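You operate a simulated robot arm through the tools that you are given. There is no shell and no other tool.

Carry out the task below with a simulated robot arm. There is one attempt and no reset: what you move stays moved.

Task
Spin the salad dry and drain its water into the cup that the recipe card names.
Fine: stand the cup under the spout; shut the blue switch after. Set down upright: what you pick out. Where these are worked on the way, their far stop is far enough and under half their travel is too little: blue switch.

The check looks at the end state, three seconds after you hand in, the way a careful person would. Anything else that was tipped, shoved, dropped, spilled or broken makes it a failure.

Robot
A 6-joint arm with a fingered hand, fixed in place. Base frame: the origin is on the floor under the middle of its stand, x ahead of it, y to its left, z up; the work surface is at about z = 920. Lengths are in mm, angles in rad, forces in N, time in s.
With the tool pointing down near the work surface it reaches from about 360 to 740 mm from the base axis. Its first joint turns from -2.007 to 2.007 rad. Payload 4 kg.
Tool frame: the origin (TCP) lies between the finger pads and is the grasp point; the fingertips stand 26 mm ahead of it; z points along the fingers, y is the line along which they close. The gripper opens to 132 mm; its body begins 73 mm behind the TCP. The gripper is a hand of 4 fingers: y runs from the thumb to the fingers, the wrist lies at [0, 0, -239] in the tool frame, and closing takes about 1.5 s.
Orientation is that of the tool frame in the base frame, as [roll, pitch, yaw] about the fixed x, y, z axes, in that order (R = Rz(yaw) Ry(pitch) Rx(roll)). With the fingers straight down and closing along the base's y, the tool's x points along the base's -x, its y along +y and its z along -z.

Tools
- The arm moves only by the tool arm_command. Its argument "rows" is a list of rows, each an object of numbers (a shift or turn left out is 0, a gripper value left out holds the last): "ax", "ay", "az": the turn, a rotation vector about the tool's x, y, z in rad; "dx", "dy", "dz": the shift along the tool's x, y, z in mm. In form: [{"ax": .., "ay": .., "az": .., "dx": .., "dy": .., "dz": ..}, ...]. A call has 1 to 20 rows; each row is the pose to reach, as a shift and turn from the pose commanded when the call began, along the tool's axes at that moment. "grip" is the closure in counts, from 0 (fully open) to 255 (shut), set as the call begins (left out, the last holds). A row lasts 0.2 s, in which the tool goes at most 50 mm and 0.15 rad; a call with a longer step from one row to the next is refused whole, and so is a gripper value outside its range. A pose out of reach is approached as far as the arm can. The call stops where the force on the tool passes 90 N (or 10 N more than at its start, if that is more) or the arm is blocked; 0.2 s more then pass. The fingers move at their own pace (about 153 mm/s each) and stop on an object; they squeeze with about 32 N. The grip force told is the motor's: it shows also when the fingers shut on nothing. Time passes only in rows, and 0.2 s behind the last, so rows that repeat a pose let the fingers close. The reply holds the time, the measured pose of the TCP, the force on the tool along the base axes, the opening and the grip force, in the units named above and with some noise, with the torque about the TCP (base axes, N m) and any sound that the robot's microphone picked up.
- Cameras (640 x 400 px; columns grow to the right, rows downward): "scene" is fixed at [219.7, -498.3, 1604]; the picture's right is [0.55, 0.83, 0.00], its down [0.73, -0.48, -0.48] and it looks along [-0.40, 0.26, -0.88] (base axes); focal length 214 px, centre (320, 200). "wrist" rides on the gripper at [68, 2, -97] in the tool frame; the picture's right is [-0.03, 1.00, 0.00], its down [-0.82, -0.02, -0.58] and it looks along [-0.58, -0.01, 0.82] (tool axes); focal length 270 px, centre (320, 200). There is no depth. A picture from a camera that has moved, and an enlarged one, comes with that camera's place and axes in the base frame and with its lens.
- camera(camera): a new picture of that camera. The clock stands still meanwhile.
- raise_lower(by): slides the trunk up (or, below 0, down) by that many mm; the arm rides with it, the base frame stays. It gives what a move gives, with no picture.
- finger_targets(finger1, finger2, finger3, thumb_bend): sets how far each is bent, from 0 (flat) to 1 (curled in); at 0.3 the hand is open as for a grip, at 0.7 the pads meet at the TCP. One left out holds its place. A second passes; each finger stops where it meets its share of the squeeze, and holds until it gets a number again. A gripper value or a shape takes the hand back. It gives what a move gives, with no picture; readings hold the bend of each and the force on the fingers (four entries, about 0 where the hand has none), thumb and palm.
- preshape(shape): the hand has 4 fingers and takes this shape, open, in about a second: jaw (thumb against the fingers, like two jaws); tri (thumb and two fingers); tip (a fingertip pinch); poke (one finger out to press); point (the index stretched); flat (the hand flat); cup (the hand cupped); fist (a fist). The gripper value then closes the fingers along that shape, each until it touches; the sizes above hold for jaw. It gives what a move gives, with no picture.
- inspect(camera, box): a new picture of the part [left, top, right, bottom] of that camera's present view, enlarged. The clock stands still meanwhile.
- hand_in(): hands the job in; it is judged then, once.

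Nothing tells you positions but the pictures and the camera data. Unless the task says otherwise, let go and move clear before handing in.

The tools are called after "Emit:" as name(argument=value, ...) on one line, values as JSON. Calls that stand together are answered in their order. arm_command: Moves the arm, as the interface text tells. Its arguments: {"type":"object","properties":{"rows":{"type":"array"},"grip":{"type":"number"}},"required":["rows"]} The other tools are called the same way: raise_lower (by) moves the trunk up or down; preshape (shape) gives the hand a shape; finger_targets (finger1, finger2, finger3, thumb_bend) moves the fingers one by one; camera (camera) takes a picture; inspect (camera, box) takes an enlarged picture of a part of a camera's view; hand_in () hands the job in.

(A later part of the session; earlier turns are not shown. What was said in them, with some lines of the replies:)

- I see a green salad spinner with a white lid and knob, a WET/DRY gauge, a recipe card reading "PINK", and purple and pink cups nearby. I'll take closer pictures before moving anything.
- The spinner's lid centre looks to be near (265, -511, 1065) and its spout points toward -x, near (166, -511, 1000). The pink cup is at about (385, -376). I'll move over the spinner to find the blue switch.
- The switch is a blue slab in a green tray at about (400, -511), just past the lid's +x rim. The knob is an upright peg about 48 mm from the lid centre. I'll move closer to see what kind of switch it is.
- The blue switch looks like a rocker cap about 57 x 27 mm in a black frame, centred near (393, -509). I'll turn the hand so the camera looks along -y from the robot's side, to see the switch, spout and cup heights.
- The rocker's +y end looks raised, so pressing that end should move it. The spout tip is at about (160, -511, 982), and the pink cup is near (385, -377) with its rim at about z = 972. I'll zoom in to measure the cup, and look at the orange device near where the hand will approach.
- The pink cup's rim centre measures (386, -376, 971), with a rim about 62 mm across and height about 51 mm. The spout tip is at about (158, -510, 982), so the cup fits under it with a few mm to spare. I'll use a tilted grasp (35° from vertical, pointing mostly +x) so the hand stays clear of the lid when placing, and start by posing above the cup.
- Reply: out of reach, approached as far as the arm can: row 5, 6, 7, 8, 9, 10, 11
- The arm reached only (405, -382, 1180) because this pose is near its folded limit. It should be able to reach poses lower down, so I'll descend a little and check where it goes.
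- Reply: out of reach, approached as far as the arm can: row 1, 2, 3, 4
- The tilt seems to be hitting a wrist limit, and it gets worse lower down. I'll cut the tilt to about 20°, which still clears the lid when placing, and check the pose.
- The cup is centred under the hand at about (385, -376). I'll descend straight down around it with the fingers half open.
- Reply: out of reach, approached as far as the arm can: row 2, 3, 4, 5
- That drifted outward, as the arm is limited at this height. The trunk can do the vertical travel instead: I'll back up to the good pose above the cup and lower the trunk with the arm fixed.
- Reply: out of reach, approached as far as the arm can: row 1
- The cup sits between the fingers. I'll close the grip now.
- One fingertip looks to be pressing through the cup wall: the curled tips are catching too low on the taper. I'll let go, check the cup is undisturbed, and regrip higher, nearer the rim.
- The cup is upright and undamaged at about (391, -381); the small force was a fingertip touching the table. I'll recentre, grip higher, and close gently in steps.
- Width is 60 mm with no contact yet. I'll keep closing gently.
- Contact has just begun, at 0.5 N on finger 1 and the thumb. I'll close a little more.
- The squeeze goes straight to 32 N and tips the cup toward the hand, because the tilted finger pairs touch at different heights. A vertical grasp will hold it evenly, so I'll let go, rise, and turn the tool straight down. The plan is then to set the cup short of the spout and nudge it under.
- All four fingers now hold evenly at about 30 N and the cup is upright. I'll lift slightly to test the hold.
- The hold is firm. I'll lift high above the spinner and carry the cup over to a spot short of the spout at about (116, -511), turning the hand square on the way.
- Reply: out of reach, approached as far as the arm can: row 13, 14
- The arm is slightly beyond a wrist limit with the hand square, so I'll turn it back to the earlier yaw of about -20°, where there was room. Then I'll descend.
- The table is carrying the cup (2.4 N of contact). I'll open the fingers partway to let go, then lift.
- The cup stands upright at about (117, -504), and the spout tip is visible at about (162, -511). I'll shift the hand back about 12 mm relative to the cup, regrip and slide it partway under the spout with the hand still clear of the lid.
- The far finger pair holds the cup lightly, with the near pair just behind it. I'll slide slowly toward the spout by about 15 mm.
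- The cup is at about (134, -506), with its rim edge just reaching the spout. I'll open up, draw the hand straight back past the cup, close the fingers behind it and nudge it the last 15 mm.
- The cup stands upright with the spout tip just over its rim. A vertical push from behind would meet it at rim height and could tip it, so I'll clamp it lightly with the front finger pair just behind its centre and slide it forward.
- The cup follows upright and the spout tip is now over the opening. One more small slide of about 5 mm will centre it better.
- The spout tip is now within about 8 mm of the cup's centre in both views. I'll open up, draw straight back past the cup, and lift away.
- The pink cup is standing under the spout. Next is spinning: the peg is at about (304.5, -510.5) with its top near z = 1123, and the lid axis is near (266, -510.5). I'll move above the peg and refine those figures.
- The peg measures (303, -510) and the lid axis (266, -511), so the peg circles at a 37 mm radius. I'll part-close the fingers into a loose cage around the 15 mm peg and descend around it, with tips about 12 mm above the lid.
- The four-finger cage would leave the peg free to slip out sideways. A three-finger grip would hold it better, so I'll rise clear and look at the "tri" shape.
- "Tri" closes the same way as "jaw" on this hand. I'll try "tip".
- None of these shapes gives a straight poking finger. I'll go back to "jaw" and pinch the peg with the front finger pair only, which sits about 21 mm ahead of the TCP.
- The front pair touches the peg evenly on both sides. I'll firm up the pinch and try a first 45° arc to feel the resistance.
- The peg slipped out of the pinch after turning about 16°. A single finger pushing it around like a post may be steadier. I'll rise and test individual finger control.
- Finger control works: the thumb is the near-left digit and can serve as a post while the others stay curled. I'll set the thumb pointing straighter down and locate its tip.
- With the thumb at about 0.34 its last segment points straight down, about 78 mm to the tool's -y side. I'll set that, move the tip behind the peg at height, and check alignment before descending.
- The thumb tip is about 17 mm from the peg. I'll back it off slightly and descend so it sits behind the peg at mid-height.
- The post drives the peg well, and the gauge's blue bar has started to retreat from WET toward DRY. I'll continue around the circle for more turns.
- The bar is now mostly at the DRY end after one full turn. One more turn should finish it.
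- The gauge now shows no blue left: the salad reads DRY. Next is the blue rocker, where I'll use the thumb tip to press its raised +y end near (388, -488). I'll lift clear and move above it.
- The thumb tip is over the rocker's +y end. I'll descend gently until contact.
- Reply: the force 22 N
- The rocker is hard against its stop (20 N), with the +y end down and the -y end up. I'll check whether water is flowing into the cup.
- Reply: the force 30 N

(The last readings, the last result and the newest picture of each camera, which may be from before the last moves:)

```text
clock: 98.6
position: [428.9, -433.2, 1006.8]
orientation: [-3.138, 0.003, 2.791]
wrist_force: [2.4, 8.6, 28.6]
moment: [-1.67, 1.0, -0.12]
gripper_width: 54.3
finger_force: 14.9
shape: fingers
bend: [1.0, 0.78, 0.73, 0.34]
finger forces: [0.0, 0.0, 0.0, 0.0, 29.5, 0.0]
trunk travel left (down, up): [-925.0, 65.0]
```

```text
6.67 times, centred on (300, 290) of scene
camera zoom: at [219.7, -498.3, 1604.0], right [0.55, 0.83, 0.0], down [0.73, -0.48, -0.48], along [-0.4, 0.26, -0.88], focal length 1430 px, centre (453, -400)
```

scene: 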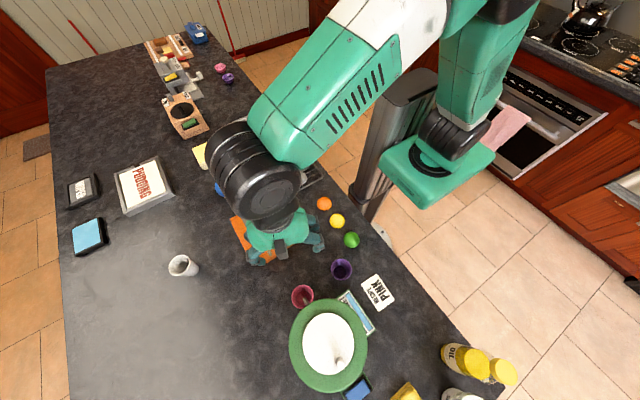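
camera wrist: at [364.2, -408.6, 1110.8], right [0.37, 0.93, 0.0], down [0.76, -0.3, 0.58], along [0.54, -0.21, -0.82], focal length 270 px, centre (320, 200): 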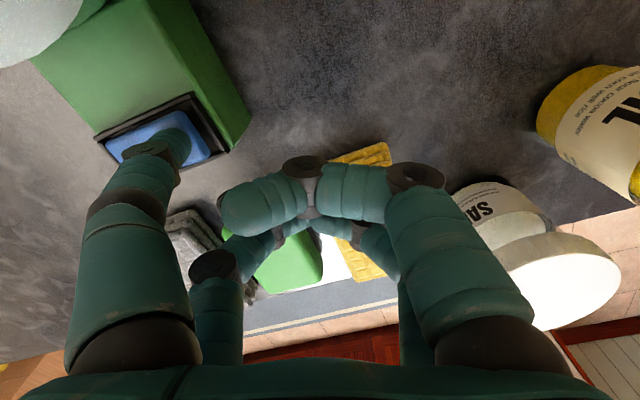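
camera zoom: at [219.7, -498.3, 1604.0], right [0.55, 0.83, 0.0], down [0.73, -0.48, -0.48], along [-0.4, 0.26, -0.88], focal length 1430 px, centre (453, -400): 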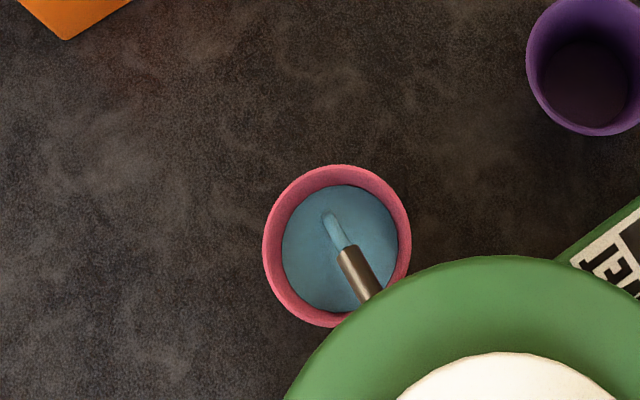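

Water is flowing into the pink cup. I'll ease the thumb off and keep watching the level.

Emit:
arm_command(rows=[{"dz": -10}, {"dz": -25}, {"dz": -25}])

Emit:
inspect(camera="scene", box=[260, 260, 340, 320])

Emit:
inspect(camera="wrist", box=[80, 50, 280, 190])

```text
clock: 99.4
position: [428.8, -433.4, 1030.2]
orientation: [3.141, -0.002, 2.794]
wrist_force: [-0.3, -0.4, 0.0]
moment: [-0.02, -0.01, -0.01]
gripper_width: 53.9
finger_force: 0.0
shape: fingers
bend: [1.0, 0.78, 0.73, 0.34]
finger forces: [0.1, 0.0, 0.0, 0.0, 0.0, 0.1]
trunk travel left (down, up): [-925.0, 65.0]
```

```text
6.67 times, centred on (300, 290) of scene
camera zoom: at [219.7, -498.3, 1604.0], right [0.55, 0.83, 0.0], down [0.73, -0.48, -0.48], along [-0.4, 0.26, -0.88], focal length 1430 px, centre (453, -400)
```

zoom: 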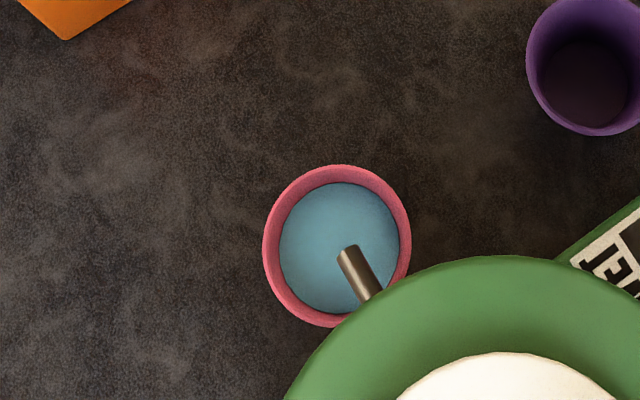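

```text
2.86 times, centred on (180, 120) of wrist
camera zoom: at [364.7, -409.4, 1126.6], right [0.37, 0.93, 0.0], down [0.76, -0.3, 0.58], along [0.54, -0.21, -0.82], focal length 772 px, centre (720, 429)
```

zoom: 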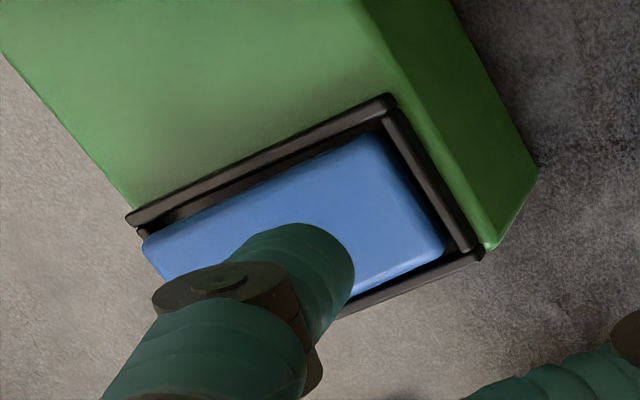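

The stream has stopped with the cup about two-thirds full, and the rocker has stayed at its open stop. I'll wait two seconds to confirm nothing more comes out.

Emit:
arm_command(rows=[{"dz": 0}, {"dz": 0}, {"dz": 0}, {"dz": 0}, {"dz": 0}, {"dz": 0}, {"dz": 0}, {"dz": 0}, {"dz": 0}, {"dz": 0}])

Emit:
inspect(camera="scene", box=[260, 260, 340, 320])

Emit:
inspect(camera="scene", box=[260, 260, 400, 400])

```text
clock: 101.6
position: [427.2, -434.0, 1028.9]
orientation: [3.141, 0.002, 2.793]
wrist_force: [-0.2, -1.1, 0.2]
moment: [-0.02, 0.01, 0.02]
gripper_width: 54.0
finger_force: 0.0
shape: fingers
bend: [1.0, 0.78, 0.73, 0.34]
finger forces: [0.0, 0.0, 0.0, 0.0, 0.0, 0.0]
trunk travel left (down, up): [-925.0, 65.0]
```

```text
6.67 times, centred on (300, 290) of scene
camera zoom: at [219.7, -498.3, 1604.0], right [0.55, 0.83, 0.0], down [0.73, -0.48, -0.48], along [-0.4, 0.26, -0.88], focal length 1430 px, centre (453, -400)
```

zoom: 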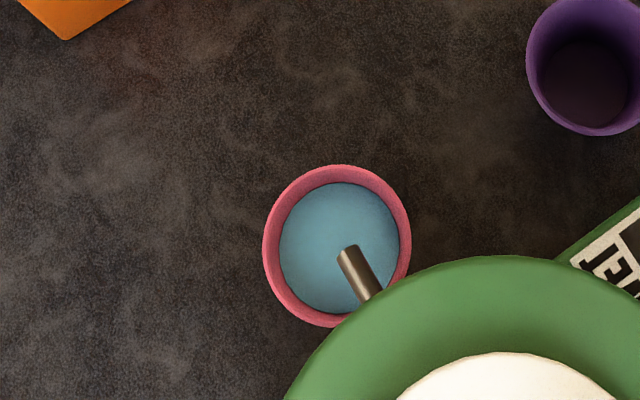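

```text
2.86 times, centred on (330, 330) of scene
camera zoom: at [219.7, -498.3, 1604.0], right [0.55, 0.83, 0.0], down [0.73, -0.48, -0.48], along [-0.4, 0.26, -0.88], focal length 613 px, centre (291, -171)
```

zoom: 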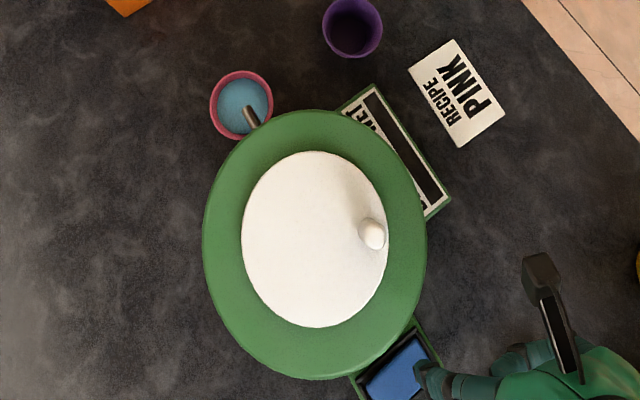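

Draining is complete and nothing spilled. I'll now shut the switch by pressing its raised -y end, and reposition over it.

Emit:
arm_command(rows=[{"dz": -15}, {"dx": -6.3, "dy": -17.4, "dz": -15}, {"dx": -12.6, "dy": -34.8, "dz": -15}, {"dx": -12.6, "dy": -34.8, "dz": 0}, {"dx": -12.6, "dy": -34.8, "dz": 0}])

Emit:
camera(camera="wrist")

Emit:
inspect(camera="scene", box=[330, 340, 420, 400])

```text
clock: 102.8
position: [427.5, -472.4, 1030.5]
orientation: [3.141, 0.002, 2.792]
wrist_force: [-0.2, -0.4, -0.5]
moment: [0.04, 0.0, 0.0]
gripper_width: 53.7
finger_force: 0.0
shape: fingers
bend: [1.0, 0.78, 0.73, 0.34]
finger forces: [0.0, 0.0, 0.1, 0.1, 0.0, 0.0]
trunk travel left (down, up): [-925.0, 65.0]
```

```text
taken
camera wrist: at [364.3, -446.6, 1127.3], right [0.37, 0.93, 0.0], down [0.76, -0.3, 0.58], along [0.54, -0.21, -0.82], focal length 270 px, centre (320, 200)
```

wrist: 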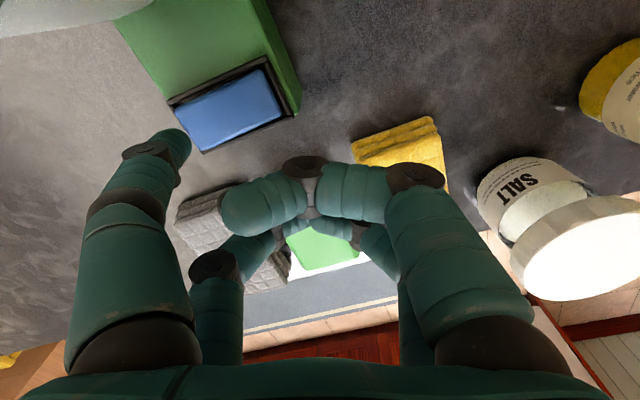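

```text
6.67 times, centred on (375, 370) of scene
camera zoom: at [219.7, -498.3, 1604.0], right [0.55, 0.83, 0.0], down [0.73, -0.48, -0.48], along [-0.4, 0.26, -0.88], focal length 1430 px, centre (-47, -933)
```

zoom: 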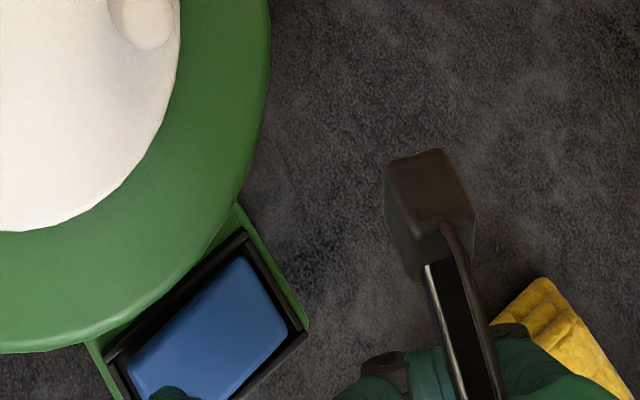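

Emit:
arm_command(rows=[{"dz": 5}, {"dz": 10}, {"dz": 14}, {"dz": 14}])

Emit:
inspect(camera="wrist", box=[100, 40, 320, 190])

```text
clock: 103.8
position: [428.8, -471.0, 1017.0]
orientation: [-3.139, -0.001, 2.793]
wrist_force: [-0.2, 0.2, -0.8]
moment: [0.01, 0.0, -0.01]
gripper_width: 53.9
finger_force: 0.1
shape: fingers
bend: [1.0, 0.78, 0.73, 0.34]
finger forces: [0.0, 0.0, 0.0, 0.0, 0.0, 0.0]
trunk travel left (down, up): [-925.0, 65.0]
```

```text
2.67 times, centred on (210, 115) of wrist
camera zoom: at [364.3, -446.3, 1113.3], right [0.37, 0.93, 0.0], down [0.76, -0.3, 0.58], along [0.54, -0.21, -0.82], focal length 721 px, centre (613, 427)
```

zoom: 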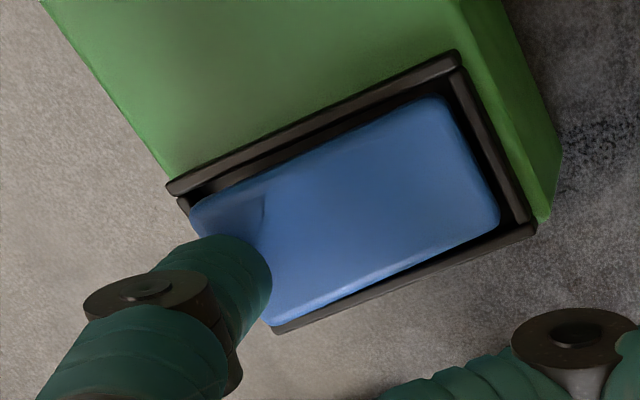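

Emit:
arm_command(rows=[{"dx": 1.7, "dy": 5.2}, {"dx": 1.7, "dy": 5.2, "dz": 1.5}, {"dx": 1.7, "dy": 5.2, "dz": 3}, {"dx": 1.7, "dy": 5.2, "dz": 3}])

Emit:
arm_command(rows=[{"dz": 1.5}, {"dz": 3}, {"dz": 3}])

Emit:
inspect(camera="wrist", box=[100, 40, 320, 190])

```text
clock: 104.8
position: [428.8, -466.4, 1013.5]
orientation: [-3.141, 0.0, 2.792]
wrist_force: [-0.4, 0.5, 0.6]
moment: [-0.05, 0.0, -0.01]
gripper_width: 54.0
finger_force: 0.4
shape: fingers
bend: [1.0, 0.78, 0.73, 0.34]
finger forces: [0.0, 0.0, 0.0, 0.0, 0.6, 0.0]
trunk travel left (down, up): [-925.0, 65.0]
```

```text
clock: 105.6
position: [429.5, -465.9, 1009.8]
orientation: [-3.141, 0.001, 2.792]
wrist_force: [0.0, 0.2, 0.1]
moment: [0.0, 0.01, -0.01]
gripper_width: 54.0
finger_force: 0.1
shape: fingers
bend: [1.0, 0.78, 0.73, 0.34]
finger forces: [0.0, 0.0, 0.0, 0.0, 0.1, 0.0]
trunk travel left (down, up): [-925.0, 65.0]
```

```text
2.67 times, centred on (210, 115) of wrist
camera zoom: at [364.3, -440.6, 1106.4], right [0.37, 0.93, 0.0], down [0.76, -0.3, 0.58], along [0.54, -0.21, -0.82], focal length 721 px, centre (613, 427)
```

zoom: 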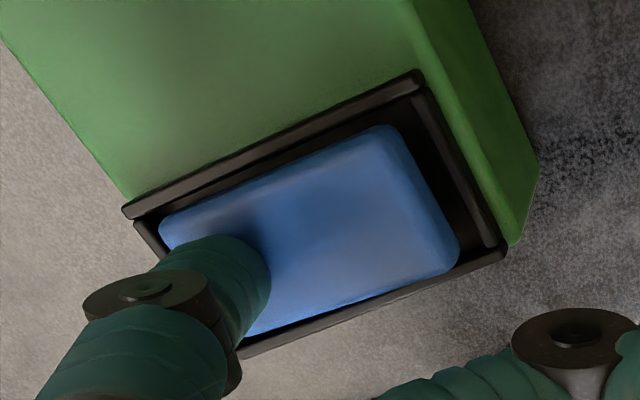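

Emit:
arm_command(rows=[{"dz": 1}, {"dz": 2}, {"dz": 2}])

Emit:
arm_command(rows=[{"dz": 1}, {"dz": 2}, {"dz": 2}])

```text
clock: 106.4
position: [428.3, -467.3, 1007.1]
orientation: [-3.139, 0.0, 2.793]
wrist_force: [-0.6, 0.3, 1.4]
moment: [-0.07, 0.07, -0.03]
gripper_width: 54.3
finger_force: 0.8
shape: fingers
bend: [1.0, 0.78, 0.73, 0.34]
finger forces: [0.0, 0.0, 0.0, 0.0, 1.5, 0.0]
trunk travel left (down, up): [-925.0, 65.0]
```

```text
clock: 107.2
position: [427.6, -465.2, 1007.5]
orientation: [-3.141, 0.003, 2.792]
wrist_force: [-0.3, 0.7, 7.8]
moment: [-0.36, 0.28, -0.04]
gripper_width: 54.3
finger_force: 3.1
shape: fingers
bend: [1.0, 0.78, 0.73, 0.34]
finger forces: [0.0, 0.0, 0.0, 0.1, 6.2, 0.0]
trunk travel left (down, up): [-925.0, 65.0]
```

Emit:
arm_command(rows=[{"dz": 1}, {"dz": 1.5}, {"dz": 1.5}])

Emit:
arm_command(rows=[{"dz": -15}, {"dz": -50}, {"dz": -90}, {"dz": -140}, {"dz": -180}, {"dz": -180}])

Emit:
camera(camera="wrist")

Emit:
camera(camera="scene")

```text
clock: 108.0
position: [427.5, -465.5, 1005.0]
orientation: [-3.139, 0.001, 2.794]
wrist_force: [3.4, 2.4, 14.3]
moment: [-0.82, 0.59, 0.01]
gripper_width: 54.6
finger_force: 7.1
shape: fingers
bend: [1.0, 0.78, 0.73, 0.33]
finger forces: [0.0, 0.1, 0.0, 0.1, 13.8, 0.1]
trunk travel left (down, up): [-925.0, 65.0]
```

```text
clock: 109.4
position: [431.5, -464.3, 1186.0]
orientation: [-3.141, 0.0, 2.792]
wrist_force: [-0.8, -0.2, 0.0]
moment: [-0.01, 0.01, 0.01]
gripper_width: 53.7
finger_force: 0.1
shape: fingers
bend: [1.0, 0.78, 0.73, 0.34]
finger forces: [0.0, 0.0, 0.0, 0.0, 0.1, 0.0]
trunk travel left (down, up): [-925.0, 65.0]
```

```text
taken
camera wrist: at [367.6, -439.1, 1281.6], right [0.37, 0.93, 0.0], down [0.76, -0.3, 0.58], along [0.54, -0.21, -0.82], focal length 270 px, centre (320, 200)
```

wrist: 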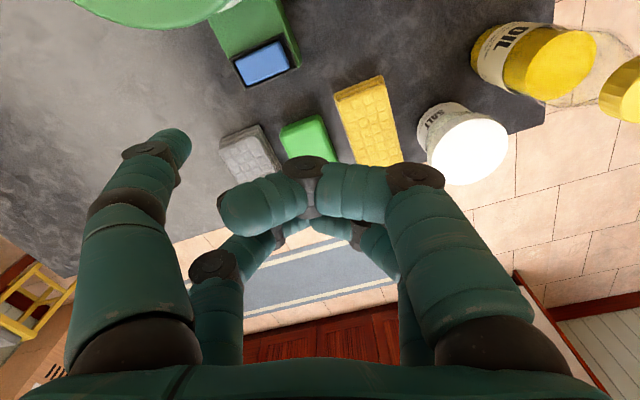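

```text
taken
```

scene: 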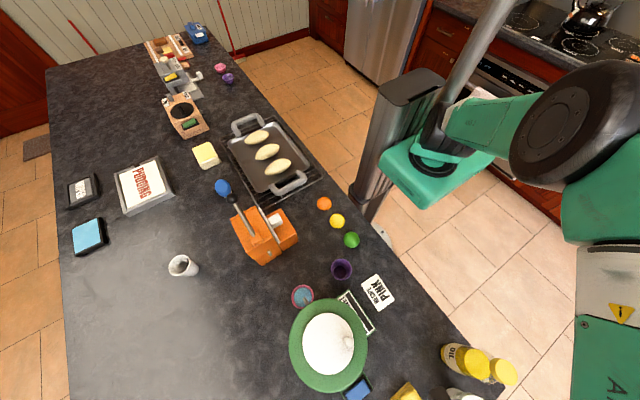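

Emit:
inspect(camera="scene", box=[270, 260, 390, 400])

Emit:
inspect(camera="wrist", box=[200, 10, 340, 110])

Emit:
inspect(camera="scene", box=[220, 160, 400, 320])

```text
2.86 times, centred on (330, 330) of scene
camera zoom: at [219.7, -498.3, 1604.0], right [0.55, 0.83, 0.0], down [0.73, -0.48, -0.48], along [-0.4, 0.26, -0.88], focal length 613 px, centre (291, -171)
```

zoom: 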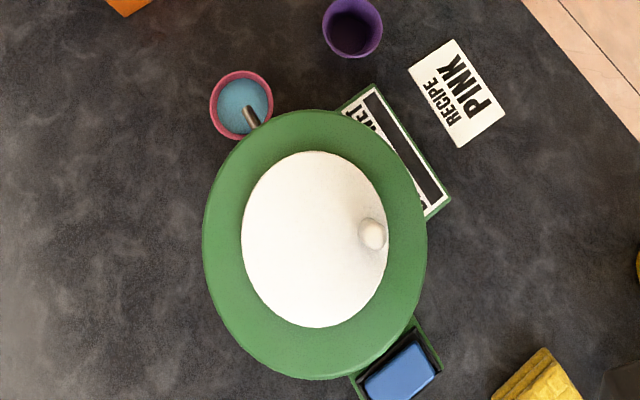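

```text
4.00 times, centred on (270, 60) of wrist
camera zoom: at [367.6, -439.1, 1281.6], right [0.37, 0.93, 0.0], down [0.76, -0.3, 0.58], along [0.54, -0.21, -0.82], focal length 1081 px, centre (520, 760)
```

zoom: 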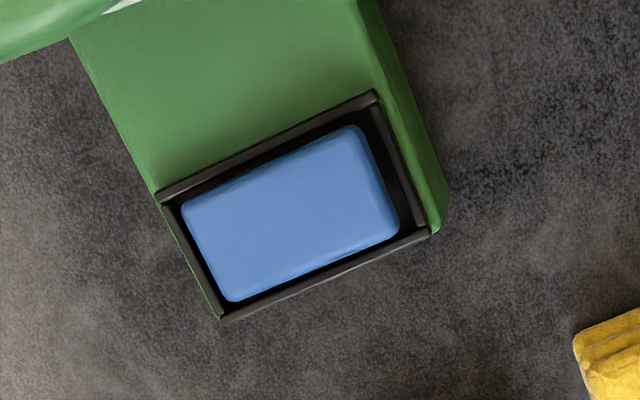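

```text
2.50 times, centred on (310, 240) of scene
camera zoom: at [219.7, -498.3, 1604.0], right [0.55, 0.83, 0.0], down [0.73, -0.48, -0.48], along [-0.4, 0.26, -0.88], focal length 536 px, centre (345, 100)
```

zoom: 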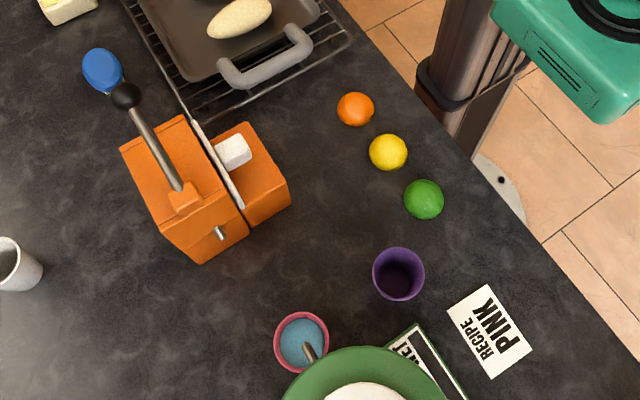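

Everything looks in order: gauge dry, pink cup holding the water upright under the spout, rocker shut, and neighbouring items unmoved. I'll raise the arm well clear before handing in.

Emit:
arm_command(rows=[{"dz": -40}, {"dz": -80}, {"dz": -120}, {"dx": 20, "dy": 20, "dz": -140}, {"dx": 40, "dy": 40, "dz": -140}, {"dx": 40, "dy": 40, "dz": -140}])

Emit:
camera(camera="scene")

```text
clock: 110.8
position: [404.1, -414.7, 1323.7]
orientation: [3.141, -0.002, 2.793]
wrist_force: [0.6, -0.3, -0.1]
moment: [0.02, 0.01, 0.02]
gripper_width: 54.1
finger_force: 0.0
shape: fingers
bend: [1.0, 0.78, 0.73, 0.34]
finger forces: [0.0, 0.0, 0.0, 0.0, 0.0, 0.0]
trunk travel left (down, up): [-925.0, 65.0]
```

```text
taken
```

scene: 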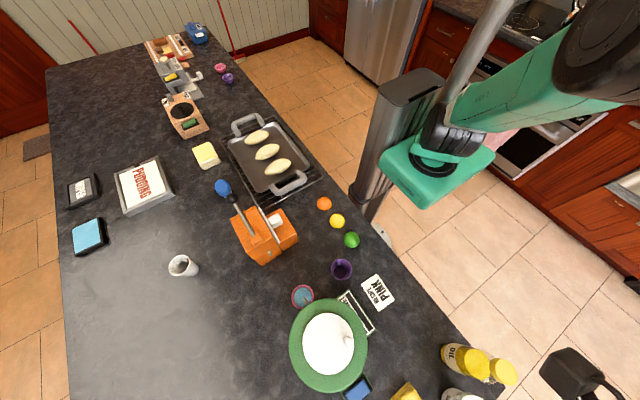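

The arm is clear, the salad reads dry, the water is in the pink cup standing upright under the spout, and the switch is shut. I'm handing in.

Emit:
hand_in()

```text
The job is handed in.
```

I spun the salad until the gauge read fully DRY and drained its water into the pink cup, the one the recipe card names. The job is handed in, and no result came back.

- **Cup:** it stands upright under the spout, about two-thirds full. I saw no spills.
- **Blue switch:** I pressed it to its far stop to drain. Once the flow had stopped for more than two seconds, I pressed it shut again.
- **Other items:** nothing else on the counter looked moved or tipped in the final pictures. The arm is raised clear.

The first two grips on the pink cup didn't hold. They shifted it a few millimetres on the counter, but it stayed upright before I picked it up properly.
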